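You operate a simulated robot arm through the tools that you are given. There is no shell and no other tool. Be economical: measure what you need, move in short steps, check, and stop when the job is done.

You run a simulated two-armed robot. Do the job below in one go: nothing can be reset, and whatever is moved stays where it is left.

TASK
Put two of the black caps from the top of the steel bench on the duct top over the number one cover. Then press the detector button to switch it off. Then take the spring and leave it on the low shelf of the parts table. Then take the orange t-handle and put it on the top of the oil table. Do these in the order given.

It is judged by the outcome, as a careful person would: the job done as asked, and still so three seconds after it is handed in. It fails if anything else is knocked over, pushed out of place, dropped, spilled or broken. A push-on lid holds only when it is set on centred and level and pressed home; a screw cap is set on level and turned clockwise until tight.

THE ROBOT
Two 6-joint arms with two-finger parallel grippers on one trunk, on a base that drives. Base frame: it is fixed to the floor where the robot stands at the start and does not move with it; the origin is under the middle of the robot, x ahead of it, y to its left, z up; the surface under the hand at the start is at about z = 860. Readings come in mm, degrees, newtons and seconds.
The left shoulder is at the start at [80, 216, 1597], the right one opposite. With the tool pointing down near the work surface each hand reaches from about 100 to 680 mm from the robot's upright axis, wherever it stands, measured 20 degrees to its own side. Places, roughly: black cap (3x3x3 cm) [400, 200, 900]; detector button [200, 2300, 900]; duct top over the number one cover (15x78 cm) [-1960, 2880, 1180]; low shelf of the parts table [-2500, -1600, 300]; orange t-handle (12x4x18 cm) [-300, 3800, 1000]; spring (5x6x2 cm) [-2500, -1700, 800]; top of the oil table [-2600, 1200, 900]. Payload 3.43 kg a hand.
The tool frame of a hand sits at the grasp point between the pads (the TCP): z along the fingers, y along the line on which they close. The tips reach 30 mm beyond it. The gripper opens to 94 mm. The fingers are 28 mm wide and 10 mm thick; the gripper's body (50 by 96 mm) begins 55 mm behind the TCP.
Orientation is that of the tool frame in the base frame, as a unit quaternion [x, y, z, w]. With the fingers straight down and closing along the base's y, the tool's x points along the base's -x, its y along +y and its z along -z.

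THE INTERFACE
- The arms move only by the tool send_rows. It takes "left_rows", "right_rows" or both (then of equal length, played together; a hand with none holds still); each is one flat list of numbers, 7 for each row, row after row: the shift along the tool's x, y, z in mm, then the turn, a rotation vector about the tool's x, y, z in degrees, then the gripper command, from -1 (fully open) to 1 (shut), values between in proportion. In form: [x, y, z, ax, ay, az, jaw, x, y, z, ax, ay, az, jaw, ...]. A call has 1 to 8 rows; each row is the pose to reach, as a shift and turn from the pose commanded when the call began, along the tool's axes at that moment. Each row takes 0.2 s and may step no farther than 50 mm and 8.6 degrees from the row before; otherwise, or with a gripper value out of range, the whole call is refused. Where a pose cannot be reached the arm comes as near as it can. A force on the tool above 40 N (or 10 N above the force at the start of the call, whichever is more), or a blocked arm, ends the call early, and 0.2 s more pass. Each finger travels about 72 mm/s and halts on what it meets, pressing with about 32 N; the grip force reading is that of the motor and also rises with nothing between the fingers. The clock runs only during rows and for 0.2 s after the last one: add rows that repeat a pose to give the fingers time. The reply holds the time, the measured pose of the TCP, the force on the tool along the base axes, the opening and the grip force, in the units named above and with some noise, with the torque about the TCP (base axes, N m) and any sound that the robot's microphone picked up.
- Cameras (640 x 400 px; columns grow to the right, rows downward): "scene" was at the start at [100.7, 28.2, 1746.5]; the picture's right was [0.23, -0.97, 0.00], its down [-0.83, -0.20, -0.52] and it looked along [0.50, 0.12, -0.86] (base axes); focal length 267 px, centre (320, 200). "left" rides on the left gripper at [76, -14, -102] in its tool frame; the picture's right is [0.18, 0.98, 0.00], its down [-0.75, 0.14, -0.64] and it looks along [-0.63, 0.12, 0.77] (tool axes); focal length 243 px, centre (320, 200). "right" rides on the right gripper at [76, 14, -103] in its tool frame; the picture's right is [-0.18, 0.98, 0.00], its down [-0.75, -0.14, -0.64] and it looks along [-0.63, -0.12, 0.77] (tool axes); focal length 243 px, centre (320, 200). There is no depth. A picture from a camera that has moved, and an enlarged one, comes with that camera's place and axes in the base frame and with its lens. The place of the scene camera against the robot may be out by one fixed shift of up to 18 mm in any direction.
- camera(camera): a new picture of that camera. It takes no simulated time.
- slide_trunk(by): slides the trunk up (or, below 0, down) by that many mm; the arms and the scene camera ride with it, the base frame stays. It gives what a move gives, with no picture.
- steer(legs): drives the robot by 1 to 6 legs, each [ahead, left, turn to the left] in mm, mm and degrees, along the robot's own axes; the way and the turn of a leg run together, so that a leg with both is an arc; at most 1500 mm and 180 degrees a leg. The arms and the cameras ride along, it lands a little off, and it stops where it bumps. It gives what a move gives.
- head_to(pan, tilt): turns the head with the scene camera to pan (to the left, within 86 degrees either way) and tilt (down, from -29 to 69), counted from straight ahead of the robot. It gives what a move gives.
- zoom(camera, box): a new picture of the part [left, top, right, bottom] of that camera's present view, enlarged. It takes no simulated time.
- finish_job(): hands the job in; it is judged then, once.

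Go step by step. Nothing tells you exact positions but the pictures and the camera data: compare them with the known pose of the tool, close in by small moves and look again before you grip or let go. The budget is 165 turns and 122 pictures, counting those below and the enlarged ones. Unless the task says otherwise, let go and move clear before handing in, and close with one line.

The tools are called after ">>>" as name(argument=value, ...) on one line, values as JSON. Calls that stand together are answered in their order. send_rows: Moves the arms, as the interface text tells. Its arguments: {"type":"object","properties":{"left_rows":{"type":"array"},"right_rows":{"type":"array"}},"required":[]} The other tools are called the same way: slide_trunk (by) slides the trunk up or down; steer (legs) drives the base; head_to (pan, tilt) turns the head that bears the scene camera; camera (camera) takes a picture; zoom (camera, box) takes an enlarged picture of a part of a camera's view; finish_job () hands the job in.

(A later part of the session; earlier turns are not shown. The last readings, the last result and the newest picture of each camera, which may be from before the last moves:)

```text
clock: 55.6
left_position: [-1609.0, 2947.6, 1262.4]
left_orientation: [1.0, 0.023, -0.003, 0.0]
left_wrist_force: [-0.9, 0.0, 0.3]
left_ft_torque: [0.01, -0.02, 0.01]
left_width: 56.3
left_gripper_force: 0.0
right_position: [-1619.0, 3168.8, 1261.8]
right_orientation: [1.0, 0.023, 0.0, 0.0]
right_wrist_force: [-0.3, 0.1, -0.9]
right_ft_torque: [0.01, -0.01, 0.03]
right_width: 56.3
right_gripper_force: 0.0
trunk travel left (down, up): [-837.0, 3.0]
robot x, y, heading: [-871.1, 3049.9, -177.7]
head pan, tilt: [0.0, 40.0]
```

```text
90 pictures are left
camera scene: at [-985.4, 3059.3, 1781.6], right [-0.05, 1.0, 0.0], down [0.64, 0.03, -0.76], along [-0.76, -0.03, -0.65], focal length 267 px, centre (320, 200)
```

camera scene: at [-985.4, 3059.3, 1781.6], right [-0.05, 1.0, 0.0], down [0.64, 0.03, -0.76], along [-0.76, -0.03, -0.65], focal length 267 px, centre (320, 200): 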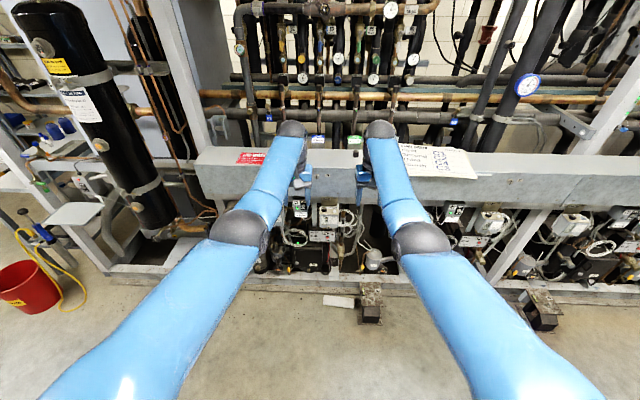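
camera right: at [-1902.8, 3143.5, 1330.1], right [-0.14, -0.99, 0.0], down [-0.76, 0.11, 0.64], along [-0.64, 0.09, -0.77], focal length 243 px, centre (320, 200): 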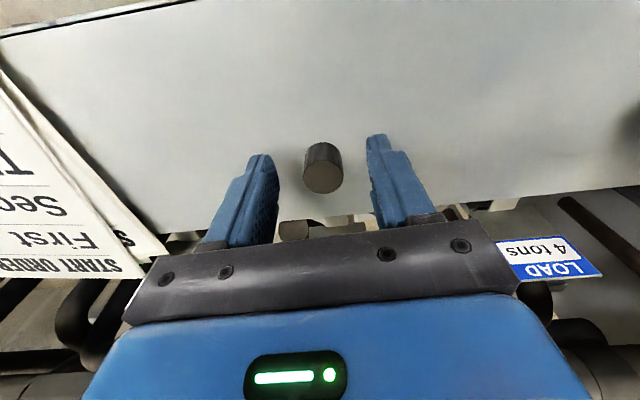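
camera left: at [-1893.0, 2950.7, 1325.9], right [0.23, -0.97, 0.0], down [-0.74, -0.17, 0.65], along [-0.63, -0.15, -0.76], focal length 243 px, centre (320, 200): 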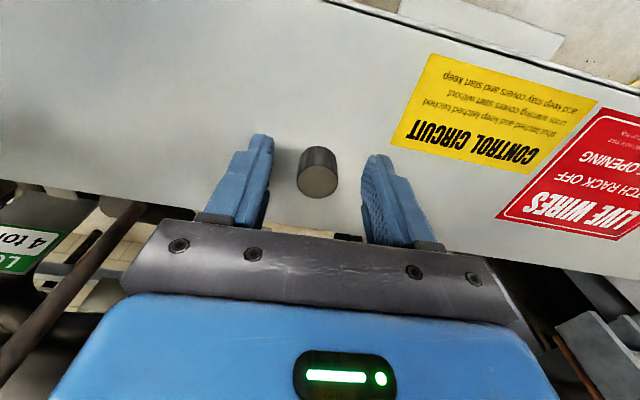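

The caps are done. Next is the detector, on the cart near [150,2250,900]. I'll turn to face +y and go round to stand in front of the cart at a distance.

>>> steer(legs=[[0, 0, -92.3], [-1450, 0, 0], [-450, -870, 0]])

>>> head_to(pan=-5, tilt=35)

>>> camera(camera="scene")

```text
clock: 71.4
left_position: [-102.8, 1892.4, 1263.7]
left_orientation: [-0.694, 0.72, 0.002, 0.003]
left_wrist_force: [-1.1, -1.0, 0.1]
left_ft_torque: [0.0, 0.0, -0.02]
left_width: 56.6
left_gripper_force: 0.0
right_position: [117.6, 1883.6, 1263.9]
right_orientation: [-0.694, 0.72, -0.001, 0.0]
right_wrist_force: [0.4, 1.2, 0.4]
right_ft_torque: [0.0, 0.01, 0.02]
right_width: 56.2
right_gripper_force: 0.0
trunk travel left (down, up): [-837.0, 3.0]
robot x, y, heading: [-57.3, 1156.1, 87.8]
head pan, tilt: [0.0, 40.0]
```

```text
clock: 72.0
left_position: [-102.2, 1893.2, 1263.2]
left_orientation: [-0.694, 0.72, 0.002, 0.003]
left_wrist_force: [-0.3, -0.8, -0.1]
left_ft_torque: [-0.01, 0.01, -0.02]
left_width: 56.3
left_gripper_force: 0.1
right_position: [118.4, 1884.5, 1263.7]
right_orientation: [-0.694, 0.72, 0.001, 0.0]
right_wrist_force: [0.6, 0.3, -0.5]
right_ft_torque: [0.0, -0.03, -0.02]
right_width: 56.4
right_gripper_force: 0.0
trunk travel left (down, up): [-837.0, 3.0]
robot x, y, heading: [-62.3, 1149.5, 87.9]
head pan, tilt: [-5.0, 35.0]
```

```text
89 pictures are left
camera scene: at [-42.0, 1281.8, 1789.5], right [0.99, -0.12, 0.0], down [-0.07, -0.57, -0.82], along [0.1, 0.81, -0.57], focal length 267 px, centre (320, 200)
```

scene: 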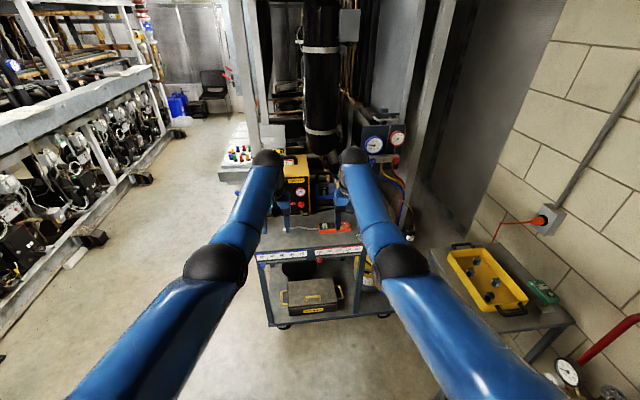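

>>> zoom(camera="scene", box=[260, 190, 400, 280])

>>> camera(camera="right")

```text
4.44 times, centred on (330, 235) of scene
camera zoom: at [-42.0, 1281.8, 1789.5], right [0.99, -0.12, 0.0], down [-0.07, -0.57, -0.82], along [0.1, 0.81, -0.57], focal length 1186 px, centre (276, 44)
```

zoom: 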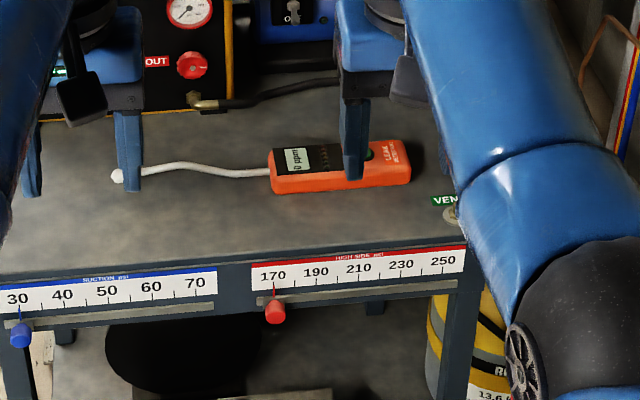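

```text
87 pictures are left
camera right: at [100.5, 1808.5, 1365.8], right [-0.98, 0.22, 0.0], down [0.17, 0.75, 0.64], along [0.14, 0.63, -0.77], focal length 243 px, centre (320, 200)
```

right: 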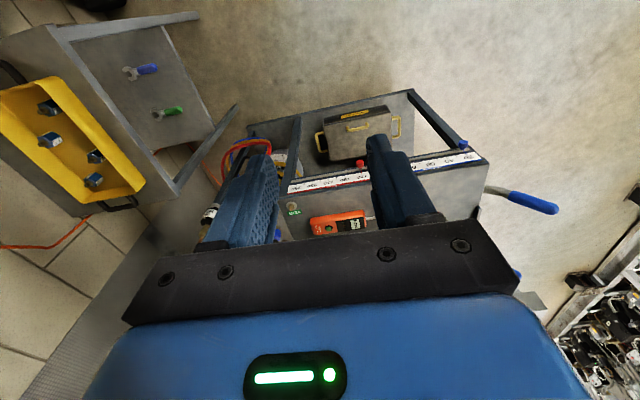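

The detector is at about [185,2289,900] with a green button. I'll lower and draw in the hands here in the open first, then drive up.

>>> send_rows(left_rows=[25, 0, 35, 0, 0, 0, 0, 50, 0, 70, 0, 0, 0, 0, 75, 0, 105, 0, 0, 0, 0, 100, 0, 140, 0, 0, 0, 0, 130, 0, 175, 0, 0, 0, 0, 160, 0, 205, 0, 0, 0, 0], right_rows=[25, 0, 35, 0, 0, 0, 1, 50, 0, 70, 0, 0, 0, 1, 75, 0, 105, 0, 0, 0, 1, 100, 0, 140, 0, 0, 0, 1, 130, 0, 175, 0, 0, 0, 1, 160, 0, 205, 0, 0, 0, 1])

>>> steer(legs=[[540, -40, 0]])

>>> camera(camera="right")

>>> camera(camera="scene")

```text
clock: 73.4
left_position: [-107.5, 1733.7, 1061.1]
left_orientation: [-0.695, 0.719, 0.004, 0.004]
left_wrist_force: [0.2, 0.4, 0.2]
left_ft_torque: [-0.03, -0.01, 0.0]
left_width: 46.9
left_gripper_force: 0.0
right_position: [110.0, 1723.0, 1059.2]
right_orientation: [-0.694, 0.72, 0.001, 0.002]
right_wrist_force: [-0.1, -0.2, -0.3]
right_ft_torque: [-0.05, -0.04, 0.0]
right_width: 0.0
right_gripper_force: 32.3
trunk travel left (down, up): [-837.0, 3.0]
robot x, y, heading: [-54.5, 1151.1, 87.8]
head pan, tilt: [-5.0, 35.0]
```

```text
clock: 76.6
left_position: [-52.4, 2277.9, 1061.1]
left_orientation: [-0.697, 0.717, 0.003, 0.004]
left_wrist_force: [-0.1, 0.6, 0.5]
left_ft_torque: [0.04, 0.02, 0.01]
left_width: 46.9
left_gripper_force: 0.1
right_position: [164.5, 2268.2, 1060.0]
right_orientation: [-0.696, 0.718, 0.001, 0.002]
right_wrist_force: [-0.8, 0.2, 0.0]
right_ft_torque: [-0.02, -0.04, -0.01]
right_width: 0.0
right_gripper_force: 31.8
trunk travel left (down, up): [-837.0, 3.0]
robot x, y, heading: [1.4, 1695.8, 88.2]
head pan, tilt: [-5.0, 35.0]
```

```text
86 pictures are left
camera right: at [147.9, 2192.3, 1161.9], right [-0.98, 0.21, 0.0], down [0.16, 0.75, 0.64], along [0.14, 0.63, -0.76], focal length 243 px, centre (320, 200)
```

right: 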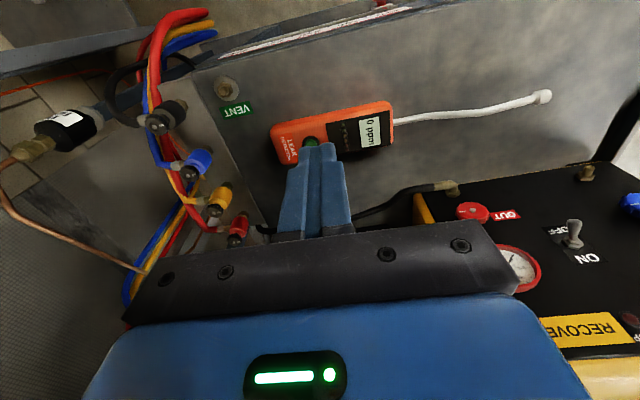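

```text
85 pictures are left
camera scene: at [15.9, 1822.7, 1789.8], right [0.99, -0.12, 0.0], down [-0.07, -0.57, -0.82], along [0.1, 0.81, -0.57], focal length 267 px, centre (320, 200)
```

scene: 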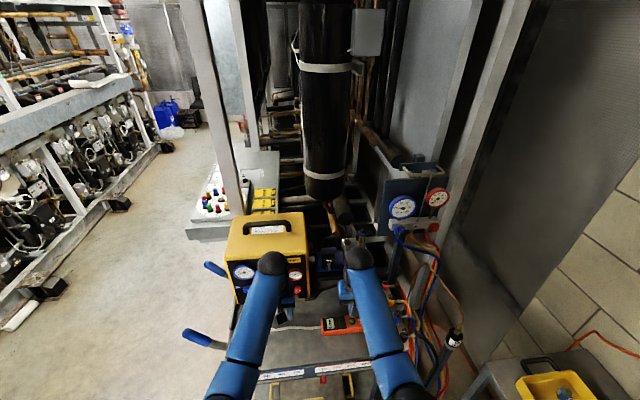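

The detector button is right ahead of the closed fingertips at about [187,2315]. I'll draw the left hand back from the yellow machine and zoom on the button.

>>> send_rows(left_rows=[30, 0, 0, 0, 0, 0, 0, 60, 0, 0, 0, 0, 0, 90, 0, 0, 0, 0, 0, 0, 0], right_rows=[10, 10, 0, 0, 0, 0, 1, 15, 20, 0, 0, 0, 0, 1, 15, 30, 0, 0, 0, 0, 1])

>>> zoom(camera="right", box=[240, 60, 440, 200])

```text
refused: 90 is not a number from -1 to 1
```

```text
2.86 times, centred on (340, 130) of right
camera zoom: at [147.9, 2192.3, 1161.9], right [-0.98, 0.21, 0.0], down [0.16, 0.75, 0.64], along [0.14, 0.63, -0.76], focal length 693 px, centre (263, 400)
```

zoom: 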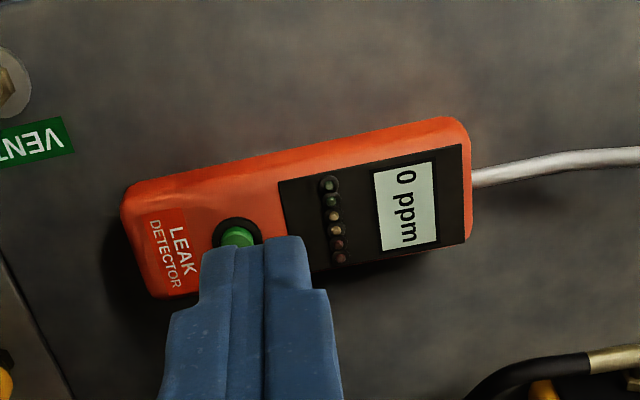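

The display shows "0 ppm" and the green button is clear to see. I'll move over it a bit lower for a second sight-line, and draw the left hand back.

>>> send_rows(left_rows=[30, 0, 0, 0, 0, 0, 0, 60, 0, 0, 0, 0, 0, 0, 90, 0, 0, 0, 0, 0, 0, 90, 0, 0, 0, 0, 0, 0], right_rows=[-10, -8, 20, 0, 0, 0, 1, -22, -16, 40, 0, 0, 0, 1, -32, -21, 60, 0, 0, 0, 1, -32, -21, 60, 0, 0, 0, 1])

>>> camera(camera="right")

```text
clock: 77.6
left_position: [-54.4, 2190.1, 1059.5]
left_orientation: [-0.696, 0.718, 0.003, 0.003]
left_wrist_force: [-0.2, -0.6, -0.3]
left_ft_torque: [0.0, 0.01, 0.0]
left_width: 47.0
left_gripper_force: 0.1
right_position: [187.1, 2302.8, 997.4]
right_orientation: [-0.697, 0.717, 0.001, 0.001]
right_wrist_force: [0.1, 0.1, -0.2]
right_ft_torque: [-0.04, 0.02, 0.0]
right_width: 0.0
right_gripper_force: 31.6
trunk travel left (down, up): [-837.0, 3.0]
robot x, y, heading: [3.3, 1696.1, 87.8]
head pan, tilt: [-5.0, 35.0]
```

```text
83 pictures are left
camera right: at [170.4, 2226.7, 1100.3], right [-0.98, 0.21, 0.0], down [0.16, 0.75, 0.64], along [0.14, 0.63, -0.77], focal length 243 px, centre (320, 200)
```

right: 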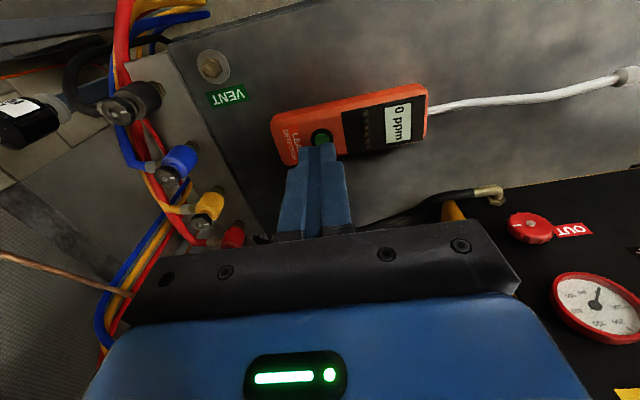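

The button is near [189,2316]. I'll move over it and descend to tip z ≈ 935 to check alignment.

>>> send_rows(right_rows=[-13, -2, 10, 0, 0, 0, 1, -13, -2, 22, 0, 0, 0, 1, -13, -2, 32, 0, 0, 0, 1, -13, -2, 32, 0, 0, 0, 1])

>>> zoom(camera="right", box=[240, 90, 440, 230])

```text
clock: 78.6
left_position: [-55.5, 2188.0, 1060.0]
left_orientation: [-0.697, 0.717, 0.002, 0.002]
left_wrist_force: [-0.3, 0.9, -0.6]
left_ft_torque: [-0.05, 0.04, 0.0]
left_width: 46.8
left_gripper_force: 0.1
right_position: [190.5, 2315.9, 968.0]
right_orientation: [-0.696, 0.718, 0.0, 0.0]
right_wrist_force: [0.1, -0.3, 0.5]
right_ft_torque: [0.02, -0.02, -0.02]
right_width: 0.0
right_gripper_force: 31.7
trunk travel left (down, up): [-837.0, 3.0]
robot x, y, heading: [1.0, 1696.6, 88.5]
head pan, tilt: [-5.0, 35.0]
```

```text
2.86 times, centred on (340, 160) of right
camera zoom: at [173.0, 2239.2, 1069.7], right [-0.98, 0.21, 0.0], down [0.16, 0.75, 0.64], along [0.14, 0.63, -0.77], focal length 693 px, centre (263, 314)
```

zoom: 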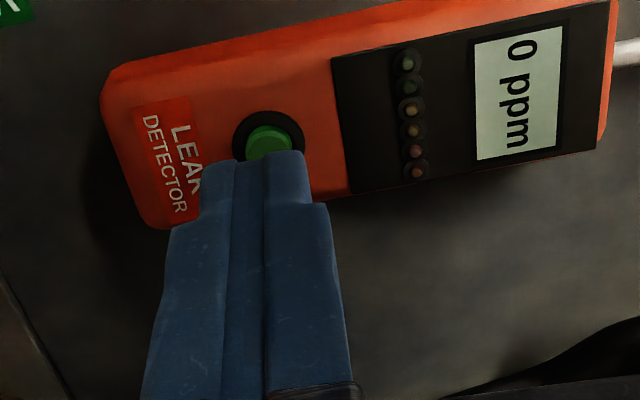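

By apparent size, the button may be nearer z ≈ 870, which puts it at [193,2333]. I'll shift and lower a bit more to verify.

>>> send_rows(right_rows=[-8, -1, 12, 0, 0, 0, 1, -12, -2, 25, 0, 0, 0, 1, -12, -2, 35, 0, 0, 0, 1, -12, -2, 35, 0, 0, 0, 1])

>>> zoom(camera="right", box=[240, 90, 440, 230])

```text
clock: 79.6
left_position: [-55.0, 2189.2, 1058.4]
left_orientation: [-0.696, 0.718, 0.004, 0.002]
left_wrist_force: [1.1, -0.4, -0.2]
left_ft_torque: [0.03, -0.03, -0.02]
left_width: 46.9
left_gripper_force: 0.0
right_position: [191.9, 2327.4, 932.7]
right_orientation: [-0.697, 0.717, 0.001, 0.001]
right_wrist_force: [0.1, -0.1, 0.2]
right_ft_torque: [0.0, -0.02, 0.01]
right_width: 0.3
right_gripper_force: 32.1
trunk travel left (down, up): [-837.0, 3.0]
robot x, y, heading: [-1.7, 1693.5, 88.3]
head pan, tilt: [-5.0, 35.0]
```

```text
2.86 times, centred on (340, 160) of right
camera zoom: at [175.2, 2251.1, 1034.8], right [-0.98, 0.21, 0.0], down [0.16, 0.75, 0.64], along [0.14, 0.63, -0.77], focal length 693 px, centre (263, 314)
```

zoom: 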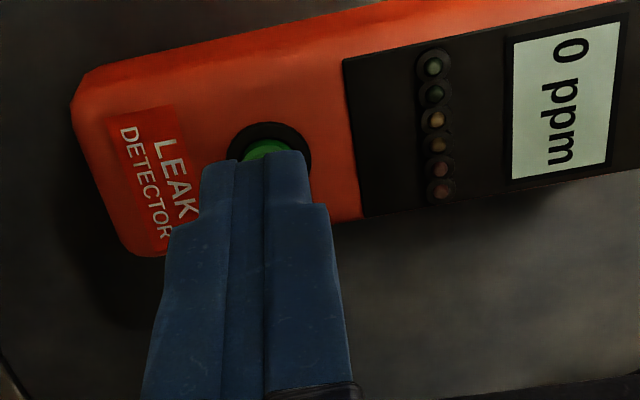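

The detector top is at z ≈ 870 and the button at [192,2332]. I'll shift 5 mm and press down gently.

>>> send_rows(right_rows=[-5, 0, 8, 0, 0, 0, 1, -5, 0, 16, 0, 0, 0, 1, -5, 0, 22, 0, 0, 0, 1, -5, 0, 26, 0, 0, 0, 1, -5, 0, 28, 0, 0, 0, 1])

>>> zoom(camera="right", box=[240, 90, 440, 230])

```text
clock: 80.8
left_position: [-55.5, 2189.2, 1060.2]
left_orientation: [-0.697, 0.717, 0.002, 0.003]
left_wrist_force: [-0.4, -0.3, 0.4]
left_ft_torque: [-0.02, 0.02, -0.01]
left_width: 46.7
left_gripper_force: 0.1
right_position: [191.5, 2329.2, 908.6]
right_orientation: [-0.697, 0.717, 0.0, 0.001]
right_wrist_force: [0.1, 0.2, 0.1]
right_ft_torque: [0.01, -0.01, 0.02]
right_width: 0.0
right_gripper_force: 32.1
right hand out of reach, approached as far as the arm can: row 4, 5
trunk travel left (down, up): [-837.0, 3.0]
robot x, y, heading: [-2.7, 1694.9, 88.2]
head pan, tilt: [-5.0, 35.0]
```

```text
2.86 times, centred on (340, 160) of right
camera zoom: at [174.8, 2253.0, 1010.3], right [-0.98, 0.21, 0.0], down [0.16, 0.75, 0.64], along [0.14, 0.63, -0.77], focal length 693 px, centre (263, 314)
```

zoom: 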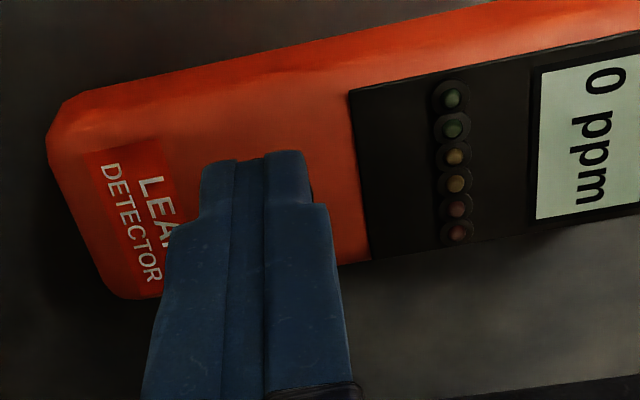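

The arm is at its lower reach limit but aligned. I'll raise the hand a little, lower the trunk, and then press.

>>> send_rows(right_rows=[0, 0, -20, 0, 0, 0, 1, 0, 0, -40, 0, 0, 0, 1, 0, 0, -40, 0, 0, 0, 1])

>>> slide_trunk(by=-50)

>>> zoom(camera="right", box=[240, 90, 440, 230])

```text
clock: 81.6
left_position: [-54.8, 2189.9, 1059.5]
left_orientation: [-0.696, 0.718, 0.002, 0.002]
left_wrist_force: [0.2, 0.2, 0.1]
left_ft_torque: [0.01, -0.01, 0.01]
left_width: 47.1
left_gripper_force: 0.0
right_position: [192.7, 2330.5, 948.5]
right_orientation: [-0.697, 0.717, 0.0, 0.0]
right_wrist_force: [0.0, -0.4, 0.5]
right_ft_torque: [0.0, 0.01, -0.04]
right_width: 0.1
right_gripper_force: 32.1
trunk travel left (down, up): [-837.0, 3.0]
robot x, y, heading: [2.2, 1694.2, 88.5]
head pan, tilt: [-5.0, 35.0]
```

```text
clock: 82.5
left_position: [-54.9, 2188.0, 1009.2]
left_orientation: [-0.696, 0.718, 0.004, 0.002]
left_wrist_force: [-0.3, -0.3, 0.3]
left_ft_torque: [-0.01, 0.0, 0.03]
left_width: 47.2
left_gripper_force: 0.1
right_position: [193.6, 2329.1, 897.2]
right_orientation: [-0.697, 0.717, 0.0, 0.0]
right_wrist_force: [0.6, 0.3, -0.7]
right_ft_torque: [0.02, 0.02, -0.01]
right_width: 0.0
right_gripper_force: 32.0
trunk travel left (down, up): [-787.0, 53.0]
robot x, y, heading: [1.8, 1695.7, 88.3]
head pan, tilt: [-5.0, 35.0]
```

```text
2.86 times, centred on (340, 160) of right
camera zoom: at [175.7, 2252.7, 1000.1], right [-0.98, 0.21, 0.0], down [0.16, 0.75, 0.64], along [0.14, 0.63, -0.77], focal length 693 px, centre (263, 314)
```

zoom: 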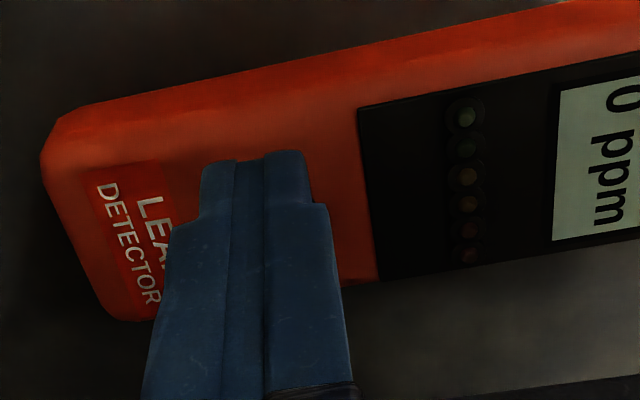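

No contact yet at tip z ≈ 867, so the button is lower and slightly farther. I'll shift 6 mm forward and lower gently.

>>> send_rows(right_rows=[-6, 0, 0, 0, 0, 0, 1, -6, 0, 3, 0, 0, 0, 1, -6, 0, 6, 0, 0, 0, 1, -6, 0, 6, 0, 0, 0, 1])

>>> camera(camera="right")

```text
clock: 83.5
left_position: [-54.1, 2189.4, 1009.7]
left_orientation: [-0.697, 0.718, 0.002, 0.002]
left_wrist_force: [-0.1, 0.5, -0.3]
left_ft_torque: [0.0, 0.03, -0.01]
left_width: 47.3
left_gripper_force: 0.1
right_position: [193.2, 2334.6, 891.9]
right_orientation: [-0.696, 0.718, 0.0, 0.002]
right_wrist_force: [0.1, 0.9, 0.3]
right_ft_torque: [-0.01, 0.02, 0.0]
right_width: 0.0
right_gripper_force: 31.9
trunk travel left (down, up): [-787.0, 53.0]
robot x, y, heading: [-2.4, 1696.3, 88.2]
head pan, tilt: [-5.0, 35.0]
```

```text
78 pictures are left
camera right: at [176.6, 2258.8, 993.8], right [-0.98, 0.21, 0.0], down [0.16, 0.75, 0.64], along [0.14, 0.63, -0.77], focal length 243 px, centre (320, 200)
```

right: 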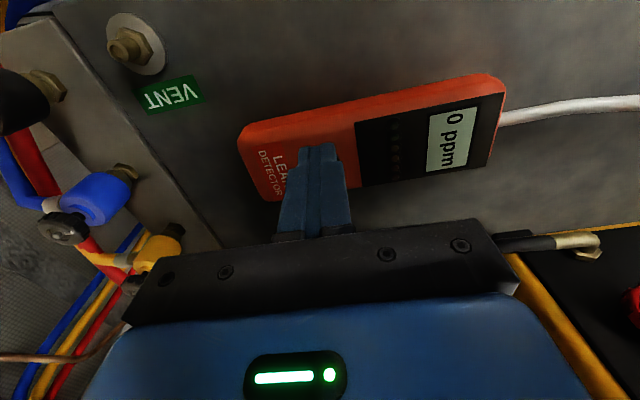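

>>> send_rows(right_rows=[0, 0, 2, 0, 0, 0, 1, 0, 0, 4, 0, 0, 0, 1, 0, 0, 6, 0, 0, 0, 1, 0, 0, 8, 0, 0, 0, 1])

>>> zoom(camera="right", box=[240, 90, 440, 230])

```text
clock: 84.5
left_position: [-55.3, 2187.1, 1009.7]
left_orientation: [-0.696, 0.718, 0.003, 0.002]
left_wrist_force: [0.5, -0.3, 0.3]
left_ft_torque: [0.01, 0.0, 0.03]
left_width: 47.1
left_gripper_force: 0.0
right_position: [193.2, 2335.3, 886.0]
right_orientation: [-0.696, 0.718, 0.001, 0.001]
right_wrist_force: [1.9, 0.5, 5.7]
right_ft_torque: [0.06, -0.05, 0.02]
right_width: 0.1
right_gripper_force: 31.8
trunk travel left (down, up): [-787.0, 53.0]
robot x, y, heading: [-1.8, 1696.1, 88.5]
head pan, tilt: [-5.0, 35.0]
heard: click
```

```text
2.86 times, centred on (340, 160) of right
camera zoom: at [176.6, 2258.5, 987.0], right [-0.98, 0.21, 0.0], down [0.16, 0.75, 0.65], along [0.14, 0.63, -0.76], focal length 693 px, centre (263, 314)
```

zoom: 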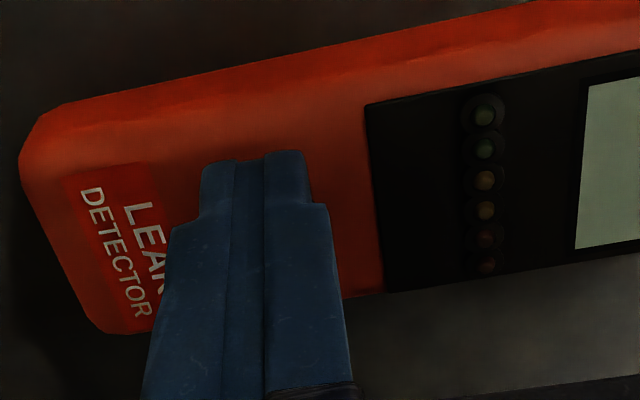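

I heard a click and the display seems to be blank. I'll raise the hand and confirm.

>>> send_rows(right_rows=[0, 0, -10, 0, 0, 0, 1, 0, 0, -40, 0, 0, 0, 1, 0, 0, -80, 0, 0, 0, 1, 0, 0, -120, 0, 0, 0, 1, 0, 0, -120, 0, 0, 0, 1])

>>> camera(camera="right")

```text
clock: 85.7
left_position: [-54.8, 2189.1, 1008.9]
left_orientation: [-0.697, 0.717, 0.003, 0.001]
left_wrist_force: [-0.2, -0.1, 0.5]
left_ft_torque: [-0.01, 0.0, 0.01]
left_width: 47.1
left_gripper_force: 0.1
right_position: [194.2, 2334.3, 1003.8]
right_orientation: [-0.696, 0.718, 0.001, 0.0]
right_wrist_force: [-0.3, 0.3, 0.2]
right_ft_torque: [0.02, 0.0, -0.01]
right_width: 0.1
right_gripper_force: 32.2
trunk travel left (down, up): [-787.0, 53.0]
robot x, y, heading: [0.5, 1695.8, 88.0]
head pan, tilt: [-5.0, 35.0]
```

```text
76 pictures are left
camera right: at [177.0, 2258.8, 1106.6], right [-0.98, 0.21, 0.0], down [0.16, 0.75, 0.64], along [0.14, 0.63, -0.77], focal length 243 px, centre (320, 200)
```

right: 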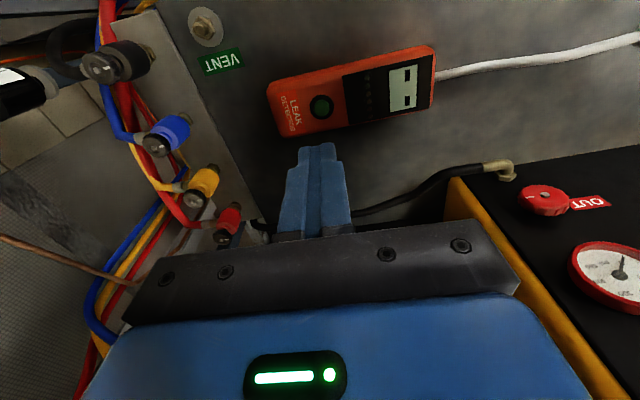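

>>> zoom(camera="right", box=[260, 40, 440, 140])

```text
3.56 times, centred on (350, 90) of right
camera zoom: at [177.0, 2258.8, 1106.6], right [-0.98, 0.21, 0.0], down [0.16, 0.75, 0.64], along [0.14, 0.63, -0.77], focal length 863 px, centre (213, 591)
```

zoom: 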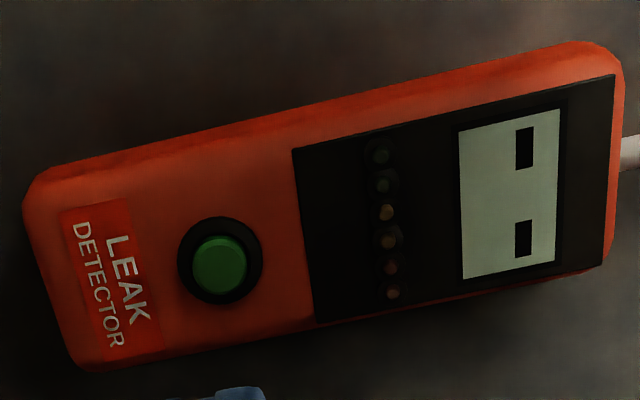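

The detector reads "--", so it's off. Next is the spring: I'll back out, turn toward the far side of the room and look.

>>> slide_trunk(by=50)

>>> steer(legs=[[-600, 0, 0], [-300, 450, 0], [0, 0, 92]])

>>> head_to(pan=35, tilt=20)

>>> camera(camera="scene")

```text
clock: 86.6
left_position: [-55.4, 2188.5, 1059.7]
left_orientation: [-0.696, 0.718, 0.004, 0.002]
left_wrist_force: [-0.3, -0.1, -0.7]
left_ft_torque: [0.01, 0.02, -0.02]
left_width: 46.9
left_gripper_force: 0.1
right_position: [194.8, 2336.1, 1054.0]
right_orientation: [-0.696, 0.718, 0.001, 0.001]
right_wrist_force: [-0.1, -0.2, 0.0]
right_ft_torque: [-0.01, 0.02, 0.01]
right_width: 0.0
right_gripper_force: 32.0
trunk travel left (down, up): [-837.0, 3.0]
robot x, y, heading: [0.6, 1693.0, 88.1]
head pan, tilt: [-5.0, 35.0]
```

```text
clock: 96.6
left_position: [-983.9, 769.6, 1058.9]
left_orientation: [1.0, -0.014, -0.005, 0.0]
left_wrist_force: [-0.4, 0.5, 0.2]
left_ft_torque: [-0.03, -0.01, 0.04]
left_width: 47.2
left_gripper_force: 0.2
right_position: [-1131.2, 1019.1, 1054.0]
right_orientation: [1.0, -0.013, 0.0, 0.0]
right_wrist_force: [-0.4, -0.5, 0.3]
right_ft_torque: [0.01, 0.05, -0.02]
right_width: 0.1
right_gripper_force: 32.5
trunk travel left (down, up): [-837.0, 3.0]
robot x, y, heading: [-489.4, 828.3, 178.6]
head pan, tilt: [-5.0, 35.0]
```

```text
clock: 97.7
left_position: [-984.1, 770.5, 1058.9]
left_orientation: [1.0, -0.014, -0.005, 0.0]
left_wrist_force: [-1.1, 0.3, 0.1]
left_ft_torque: [-0.02, -0.02, -0.02]
left_width: 47.0
left_gripper_force: 0.0
right_position: [-1131.1, 1018.6, 1053.3]
right_orientation: [1.0, -0.014, -0.002, 0.0]
right_wrist_force: [0.2, -0.4, 0.2]
right_ft_torque: [0.02, -0.03, -0.01]
right_width: 0.1
right_gripper_force: 31.6
trunk travel left (down, up): [-837.0, 3.0]
robot x, y, heading: [-489.6, 829.0, 178.6]
head pan, tilt: [35.0, 20.0]
```

```text
74 pictures are left
camera scene: at [-594.0, 789.2, 1813.4], right [-0.55, 0.83, 0.0], down [0.29, 0.19, -0.94], along [-0.78, -0.52, -0.34], focal length 267 px, centre (320, 200)
```

scene: 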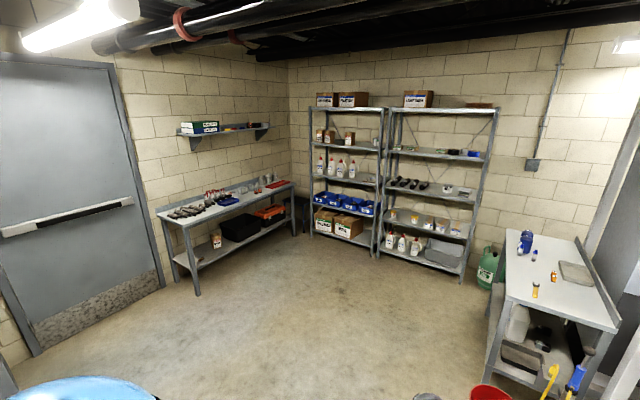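

The parts table with a lower shelf stands against the left wall. I'll zoom to find the spring.

>>> zoom(camera="scene", box=[140, 160, 310, 300])

>>> zoom(camera="scene", box=[420, 210, 640, 400])

```text
2.86 times, centred on (225, 230) of scene
camera zoom: at [-594.0, 789.2, 1813.4], right [-0.55, 0.83, 0.0], down [0.29, 0.19, -0.94], along [-0.78, -0.52, -0.34], focal length 762 px, centre (591, 114)
```

zoom: 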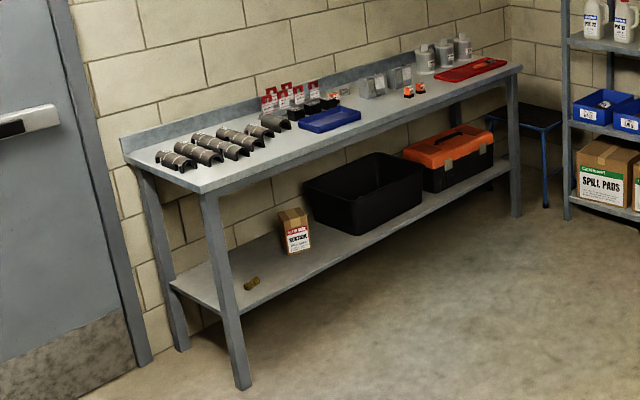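

```text
2.11 times, centred on (530, 305) of scene
camera zoom: at [-594.0, 789.2, 1813.4], right [-0.55, 0.83, 0.0], down [0.29, 0.19, -0.94], along [-0.78, -0.52, -0.34], focal length 562 px, centre (-122, -21)
```

zoom: 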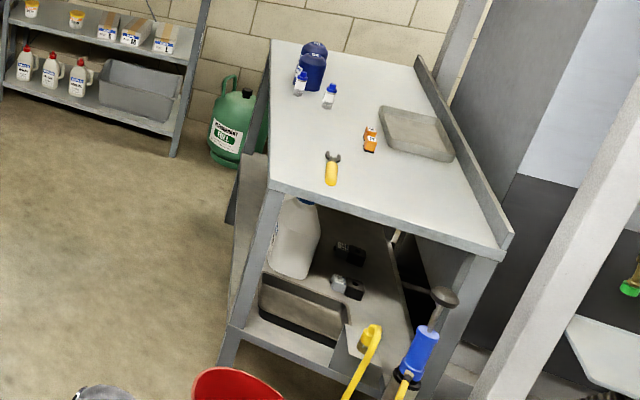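

The parts table's front edge is at about y -1380 (x -1690 to -3270), and the lower shelf is under it with bare spots. I'll turn to face it and drive over.

>>> steer(legs=[[0, 0, 91.4], [1200, 0, 0], [250, -900, 0], [50, -940, 0]])

>>> head_to(pan=-5, tilt=45)

>>> camera(camera="scene")

>>> camera(camera="right")

```text
clock: 116.6
left_position: [-2276.5, -1165.4, 1059.9]
left_orientation: [0.706, 0.708, -0.003, 0.003]
left_wrist_force: [0.4, -0.3, -0.8]
left_ft_torque: [-0.01, 0.03, -0.01]
left_width: 47.0
left_gripper_force: 0.0
right_position: [-2519.3, -1319.3, 1053.6]
right_orientation: [0.706, 0.708, -0.002, 0.001]
right_wrist_force: [-0.4, 0.3, 0.0]
right_ft_torque: [0.0, 0.02, 0.0]
right_width: 0.0
right_gripper_force: 31.7
trunk travel left (down, up): [-837.0, 3.0]
robot x, y, heading: [-2346.9, -675.8, -89.6]
head pan, tilt: [35.0, 20.0]
```

```text
clock: 117.7
left_position: [-2276.4, -1166.0, 1058.9]
left_orientation: [0.706, 0.708, -0.003, 0.003]
left_wrist_force: [0.8, 0.2, -0.6]
left_ft_torque: [0.02, 0.01, 0.01]
left_width: 47.1
left_gripper_force: 0.0
right_position: [-2522.1, -1320.7, 1054.1]
right_orientation: [0.707, 0.708, -0.001, 0.001]
right_wrist_force: [-0.3, 0.2, -0.5]
right_ft_torque: [0.01, -0.01, 0.0]
right_width: 0.0
right_gripper_force: 32.5
trunk travel left (down, up): [-837.0, 3.0]
robot x, y, heading: [-2351.5, -676.0, -89.8]
head pan, tilt: [-5.0, 45.0]
```

```text
71 pictures are left
camera scene: at [-2351.9, -772.9, 1774.8], right [-1.0, 0.08, 0.0], down [0.06, 0.7, -0.71], along [-0.06, -0.7, -0.71], focal length 267 px, centre (320, 200)
```

scene: 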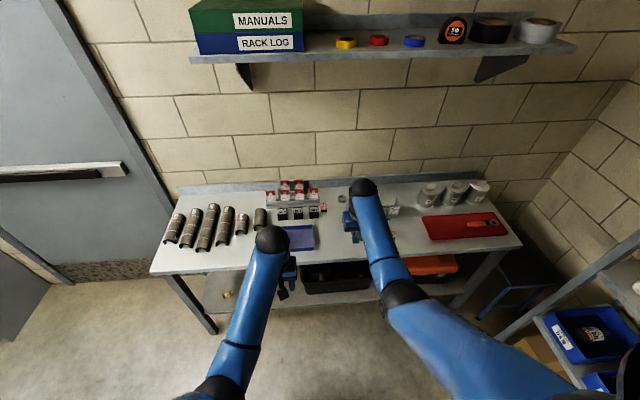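

```text
70 pictures are left
camera right: at [-2508.5, -1243.9, 1156.3], right [0.98, -0.18, 0.0], down [-0.14, -0.75, 0.64], along [-0.12, -0.63, -0.77], focal length 243 px, centre (320, 200)
```

right: 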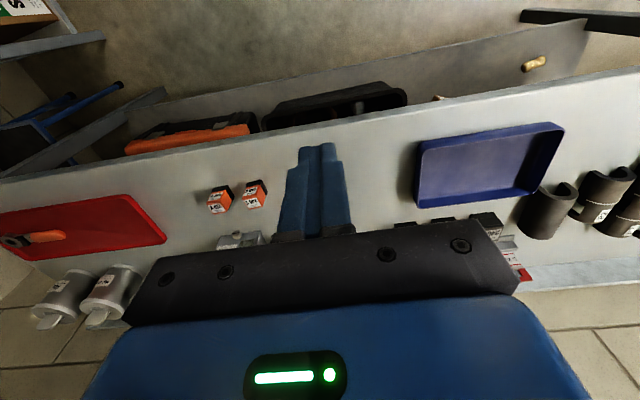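

>>> zoom(camera="scene", box=[240, 160, 440, 270])

```text
3.20 times, centred on (340, 215) of scene
camera zoom: at [-2351.9, -772.9, 1774.8], right [-1.0, 0.08, 0.0], down [0.06, 0.7, -0.71], along [-0.06, -0.7, -0.71], focal length 854 px, centre (256, 152)
```

zoom: 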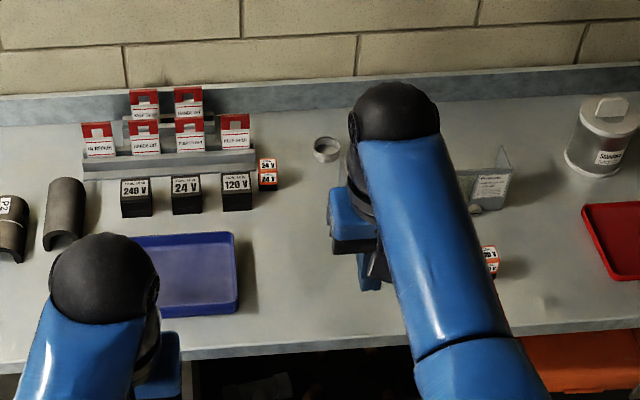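

>>> zoom(camera="scene", box=[322, 190, 362, 215])

```text
16.00 times, centred on (342, 202) of scene
camera zoom: at [-2351.9, -772.9, 1774.8], right [-1.0, 0.08, 0.0], down [0.06, 0.7, -0.71], along [-0.06, -0.7, -0.71], focal length 4269 px, centre (-32, 160)
```

zoom: 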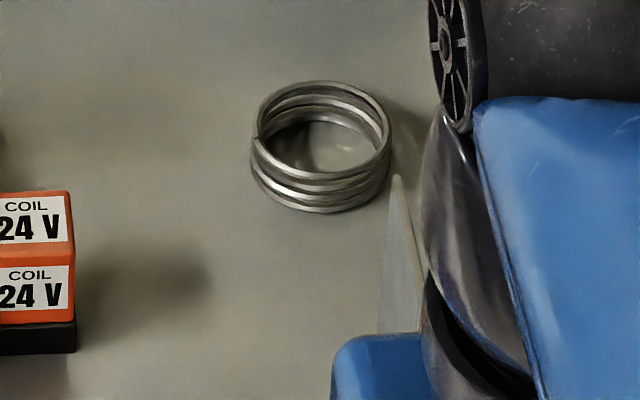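

It's a coil spring lying flat near [-2549,-1732], with a clear plastic stand close by. I'll drive in and look with the right camera.

>>> steer(legs=[[320, -20, 0]])

>>> camera(camera="right")

>>> camera(camera="scene")

```text
clock: 119.9
left_position: [-2294.5, -1489.0, 1061.6]
left_orientation: [0.706, 0.709, -0.003, 0.003]
left_wrist_force: [-0.2, 0.3, -0.4]
left_ft_torque: [-0.01, 0.0, 0.01]
left_width: 47.0
left_gripper_force: 0.1
right_position: [-2538.7, -1643.9, 1055.4]
right_orientation: [0.705, 0.709, -0.002, 0.002]
right_wrist_force: [0.7, 0.4, 0.2]
right_ft_torque: [-0.01, 0.0, 0.0]
right_width: 0.0
right_gripper_force: 32.4
trunk travel left (down, up): [-837.0, 3.0]
robot x, y, heading: [-2363.9, -999.1, -89.8]
head pan, tilt: [-5.0, 45.0]
```

```text
67 pictures are left
camera right: at [-2525.3, -1567.6, 1157.8], right [0.98, -0.18, 0.0], down [-0.14, -0.75, 0.64], along [-0.12, -0.63, -0.76], focal length 243 px, centre (320, 200)
```

right: 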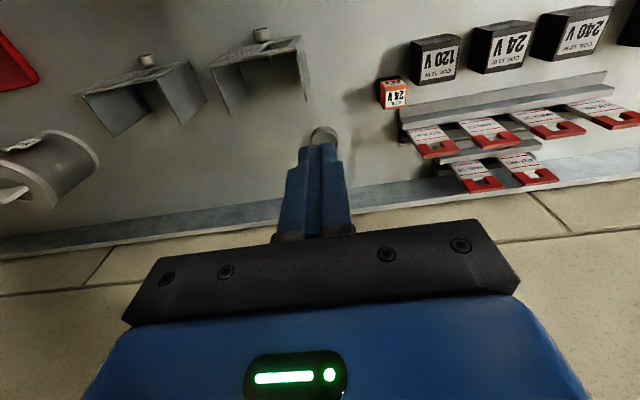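

```text
66 pictures are left
camera scene: at [-2369.6, -1094.7, 1775.1], right [-1.0, 0.08, 0.0], down [0.06, 0.7, -0.71], along [-0.06, -0.71, -0.71], focal length 267 px, centre (320, 200)
```

scene: 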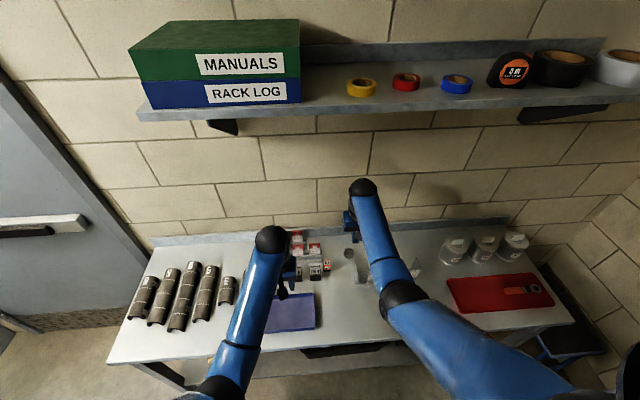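

The spring is at about [-2558,-1735], just behind the plastic stand's end panel, and the fingers fit either side of it in x. I'll draw back the left hand, drive 80 mm closer and lower the trunk.

>>> send_rows(left_rows=[30, 0, 0, 0, 0, 0, 0, 60, 0, 0, 0, 0, 0, 0, 90, 0, 0, 0, 0, 0, 0], right_rows=[0, 0, 0, 0, 0, 0, 0.2, 0, 0, 0, 0, 0, 0, -0.5, 0, 0, 0, 0, 0, 0, -0.7])

>>> steer(legs=[[70, -15, 0]])

>>> slide_trunk(by=-130)

>>> camera(camera="right")

```text
clock: 120.7
left_position: [-2293.3, -1400.8, 1044.6]
left_orientation: [0.705, 0.709, -0.005, 0.005]
left_wrist_force: [-0.6, 0.2, 0.3]
left_ft_torque: [0.0, -0.03, -0.03]
left_width: 46.9
left_gripper_force: 0.2
left hand out of reach, approached as far as the arm can: row 2, 3
right_position: [-2538.8, -1646.0, 1054.3]
right_orientation: [0.706, 0.709, -0.001, 0.0]
right_wrist_force: [0.9, 0.3, 0.0]
right_ft_torque: [0.03, 0.01, 0.0]
right_width: 79.7
right_gripper_force: 0.0
trunk travel left (down, up): [-837.0, 3.0]
robot x, y, heading: [-2362.1, -1001.7, -89.6]
head pan, tilt: [-5.0, 45.0]
```

```text
clock: 121.7
left_position: [-2306.5, -1459.9, 1047.7]
left_orientation: [0.706, 0.708, -0.007, 0.006]
left_wrist_force: [-0.1, 1.2, 0.2]
left_ft_torque: [-0.08, -0.02, -0.02]
left_width: 47.1
left_gripper_force: 0.0
right_position: [-2551.3, -1703.3, 1060.6]
right_orientation: [0.705, 0.709, -0.005, 0.003]
right_wrist_force: [0.3, 1.1, 0.3]
right_ft_torque: [-0.07, 0.01, -0.02]
right_width: 80.0
right_gripper_force: 0.1
trunk travel left (down, up): [-837.0, 3.0]
robot x, y, heading: [-2381.2, -1065.0, -89.7]
head pan, tilt: [-5.0, 45.0]
```

```text
clock: 123.3
left_position: [-2306.5, -1469.6, 913.9]
left_orientation: [0.705, 0.709, -0.003, 0.003]
left_wrist_force: [0.4, 0.1, 0.1]
left_ft_torque: [-0.02, 0.02, 0.02]
left_width: 47.3
left_gripper_force: 0.1
right_position: [-2553.8, -1714.0, 922.1]
right_orientation: [0.704, 0.71, 0.0, 0.0]
right_wrist_force: [-1.0, 0.3, -0.2]
right_ft_torque: [-0.03, 0.01, 0.0]
right_width: 79.8
right_gripper_force: 0.0
trunk travel left (down, up): [-707.0, 133.0]
robot x, y, heading: [-2383.4, -1069.1, -89.7]
head pan, tilt: [-5.0, 45.0]
```

```text
65 pictures are left
camera right: at [-2539.4, -1638.4, 1026.0], right [0.98, -0.18, 0.0], down [-0.14, -0.75, 0.64], along [-0.12, -0.63, -0.77], focal length 243 px, centre (320, 200)
```

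right: 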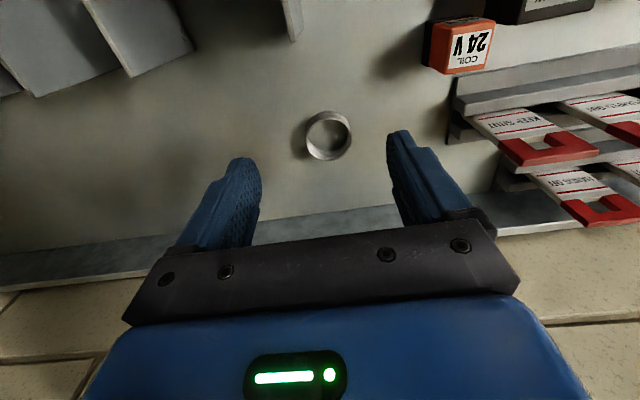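

Spring is near [-2552,-1743]. I'll go over it and lower to tip z ≈ 830 for another look.

>>> send_rows(right_rows=[-14, 1, 15, 0, 0, 0, -0.7, -28, 2, 30, 0, 0, 0, -0.7, -28, 2, 60, 0, 0, 0, -0.7, -28, 2, 60, 0, 0, 0, -0.7])

>>> camera(camera="right")

```text
clock: 124.3
left_position: [-2307.5, -1468.9, 913.6]
left_orientation: [0.705, 0.709, -0.003, 0.003]
left_wrist_force: [0.4, -0.5, 0.2]
left_ft_torque: [0.01, 0.01, -0.01]
left_width: 47.3
left_gripper_force: 0.2
right_position: [-2552.8, -1740.2, 863.9]
right_orientation: [0.705, 0.709, 0.0, 0.0]
right_wrist_force: [0.0, -0.8, 0.0]
right_ft_torque: [0.01, 0.01, -0.01]
right_width: 80.1
right_gripper_force: 0.1
trunk travel left (down, up): [-707.0, 133.0]
robot x, y, heading: [-2380.8, -1063.4, -89.5]
head pan, tilt: [-5.0, 45.0]
```

```text
64 pictures are left
camera right: at [-2538.5, -1665.0, 965.7], right [0.98, -0.18, 0.0], down [-0.14, -0.75, 0.64], along [-0.12, -0.63, -0.77], focal length 243 px, centre (320, 200)
```

right: 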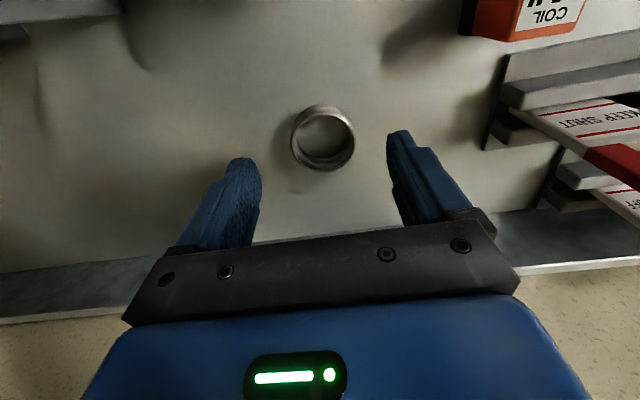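

The spring's centre is at about [-2552,-1749,790]. I'll go down gently to TCP z ≈ 816.

>>> send_rows(right_rows=[-9, 0, 15, 0, 0, 0, -0.7, -9, 0, 30, 0, 0, 0, -0.7, -9, 0, 42, 0, 0, 0, -0.7, -9, 0, 48, 0, 0, 0, -0.7, -9, 0, 48, 0, 0, 0, -0.7])

>>> camera(camera="right")

```text
clock: 125.5
left_position: [-2307.1, -1467.5, 914.8]
left_orientation: [0.706, 0.709, -0.004, 0.005]
left_wrist_force: [0.6, -0.5, 0.1]
left_ft_torque: [-0.01, 0.01, 0.02]
left_width: 47.3
left_gripper_force: 0.1
right_position: [-2551.8, -1739.8, 830.2]
right_orientation: [0.706, 0.708, -0.005, 0.005]
right_wrist_force: [-4.1, -10.9, 33.5]
right_ft_torque: [0.1, -0.53, -0.27]
right_width: 79.6
right_gripper_force: 0.0
right hand out of reach, approached as far as the arm can: row 2, 3, 4, 5
trunk travel left (down, up): [-707.0, 133.0]
robot x, y, heading: [-2383.3, -1067.0, -89.8]
head pan, tilt: [-5.0, 45.0]
```

```text
63 pictures are left
camera right: at [-2538.7, -1662.8, 931.4], right [0.98, -0.18, 0.0], down [-0.14, -0.74, 0.65], along [-0.12, -0.64, -0.76], focal length 243 px, centre (320, 200)
```

right: 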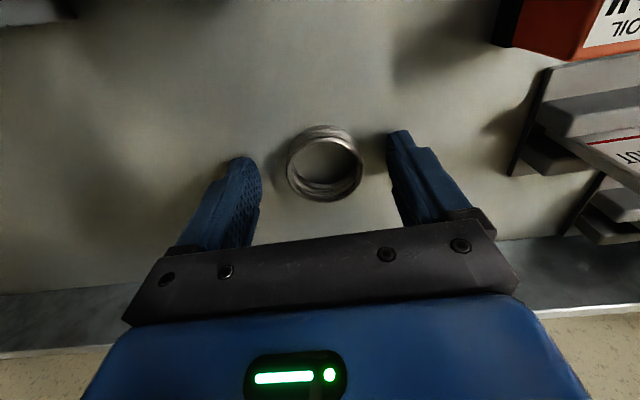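

The fingertips touched the table top at z = 800. I'll lift off about 4 mm, then check alignment and close.

>>> send_rows(right_rows=[11, 1, -18, 0, 0, 0, -0.7, 11, 1, -18, 0, 0, 0, -0.7, 11, 1, -18, 0, 0, 0, -0.7])

>>> camera(camera="right")

```text
clock: 126.3
left_position: [-2307.2, -1468.5, 913.7]
left_orientation: [0.706, 0.709, -0.003, 0.003]
left_wrist_force: [-0.4, -0.1, 0.7]
left_ft_torque: [0.01, 0.0, -0.01]
left_width: 47.1
left_gripper_force: 0.1
right_position: [-2551.0, -1723.0, 840.7]
right_orientation: [0.706, 0.709, 0.0, 0.0]
right_wrist_force: [1.0, 0.3, -0.8]
right_ft_torque: [0.02, -0.02, -0.01]
right_width: 80.0
right_gripper_force: 0.1
trunk travel left (down, up): [-707.0, 133.0]
robot x, y, heading: [-2384.6, -1071.3, -89.8]
head pan, tilt: [-5.0, 45.0]
```

```text
62 pictures are left
camera right: at [-2537.2, -1648.4, 943.7], right [0.98, -0.18, 0.0], down [-0.14, -0.75, 0.64], along [-0.12, -0.63, -0.77], focal length 243 px, centre (320, 200)
```

right: 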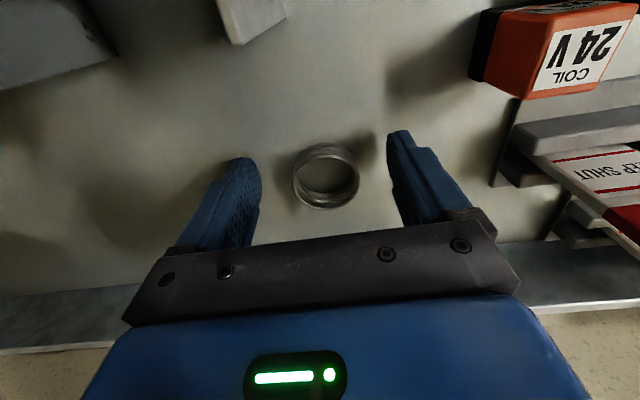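

Spring at [-2550,-1737]. I'll lift slightly, lower the trunk for reach, then come onto it.

>>> send_rows(right_rows=[0, 0, -20, 0, 0, 0, -0.7, 0, 0, -40, 0, 0, 0, -0.7, 0, 0, -40, 0, 0, 0, -0.7])

>>> slide_trunk(by=-40)

>>> send_rows(right_rows=[-7, 1, 2, 0, 0, 0, -0.7, -14, 1, 5, 0, 0, 0, -0.7, -14, 1, 5, 0, 0, 0, -0.7])

>>> camera(camera="right")

```text
clock: 127.1
left_position: [-2306.8, -1468.8, 913.8]
left_orientation: [0.705, 0.71, -0.003, 0.004]
left_wrist_force: [0.1, 0.5, -0.5]
left_ft_torque: [0.02, -0.02, 0.0]
left_width: 46.8
left_gripper_force: 0.1
right_position: [-2550.7, -1726.2, 882.7]
right_orientation: [0.706, 0.709, 0.001, 0.0]
right_wrist_force: [0.5, 0.2, -0.5]
right_ft_torque: [0.01, 0.0, 0.0]
right_width: 79.8
right_gripper_force: 0.1
trunk travel left (down, up): [-707.0, 133.0]
robot x, y, heading: [-2382.8, -1068.8, -89.6]
head pan, tilt: [-5.0, 45.0]
```

```text
clock: 127.9
left_position: [-2308.6, -1469.6, 872.4]
left_orientation: [0.705, 0.709, -0.003, 0.003]
left_wrist_force: [-1.0, 0.4, -0.3]
left_ft_torque: [0.04, 0.03, -0.01]
left_width: 47.1
left_gripper_force: 0.1
right_position: [-2552.1, -1725.9, 843.0]
right_orientation: [0.705, 0.709, -0.001, 0.001]
right_wrist_force: [0.6, 0.3, 0.4]
right_ft_torque: [0.01, 0.0, 0.03]
right_width: 79.6
right_gripper_force: 0.0
trunk travel left (down, up): [-667.0, 173.0]
robot x, y, heading: [-2379.2, -1067.9, -89.9]
head pan, tilt: [-5.0, 45.0]
```

```text
clock: 128.7
left_position: [-2308.6, -1469.8, 873.3]
left_orientation: [0.705, 0.709, -0.005, 0.004]
left_wrist_force: [-0.2, 0.6, 0.3]
left_ft_torque: [0.0, -0.03, 0.03]
left_width: 47.1
left_gripper_force: 0.1
right_position: [-2550.1, -1739.4, 836.9]
right_orientation: [0.705, 0.709, -0.001, 0.0]
right_wrist_force: [-0.2, -0.1, 0.0]
right_ft_torque: [0.01, -0.02, 0.0]
right_width: 80.0
right_gripper_force: 0.1
trunk travel left (down, up): [-667.0, 173.0]
robot x, y, heading: [-2382.9, -1065.8, -89.7]
head pan, tilt: [-5.0, 45.0]
```

```text
61 pictures are left
camera right: at [-2537.2, -1664.3, 940.0], right [0.98, -0.18, 0.0], down [-0.14, -0.75, 0.64], along [-0.12, -0.63, -0.77], focal length 243 px, centre (320, 200)
```

right: 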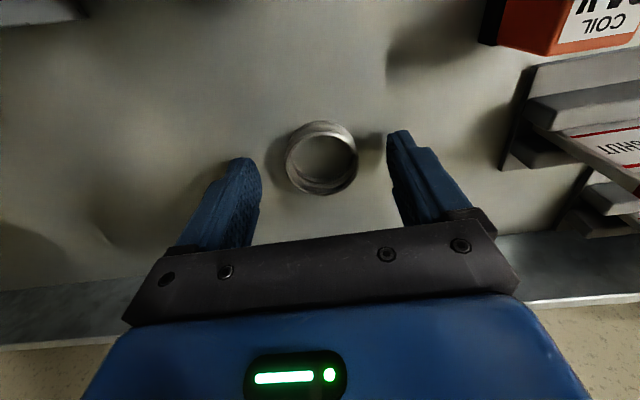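

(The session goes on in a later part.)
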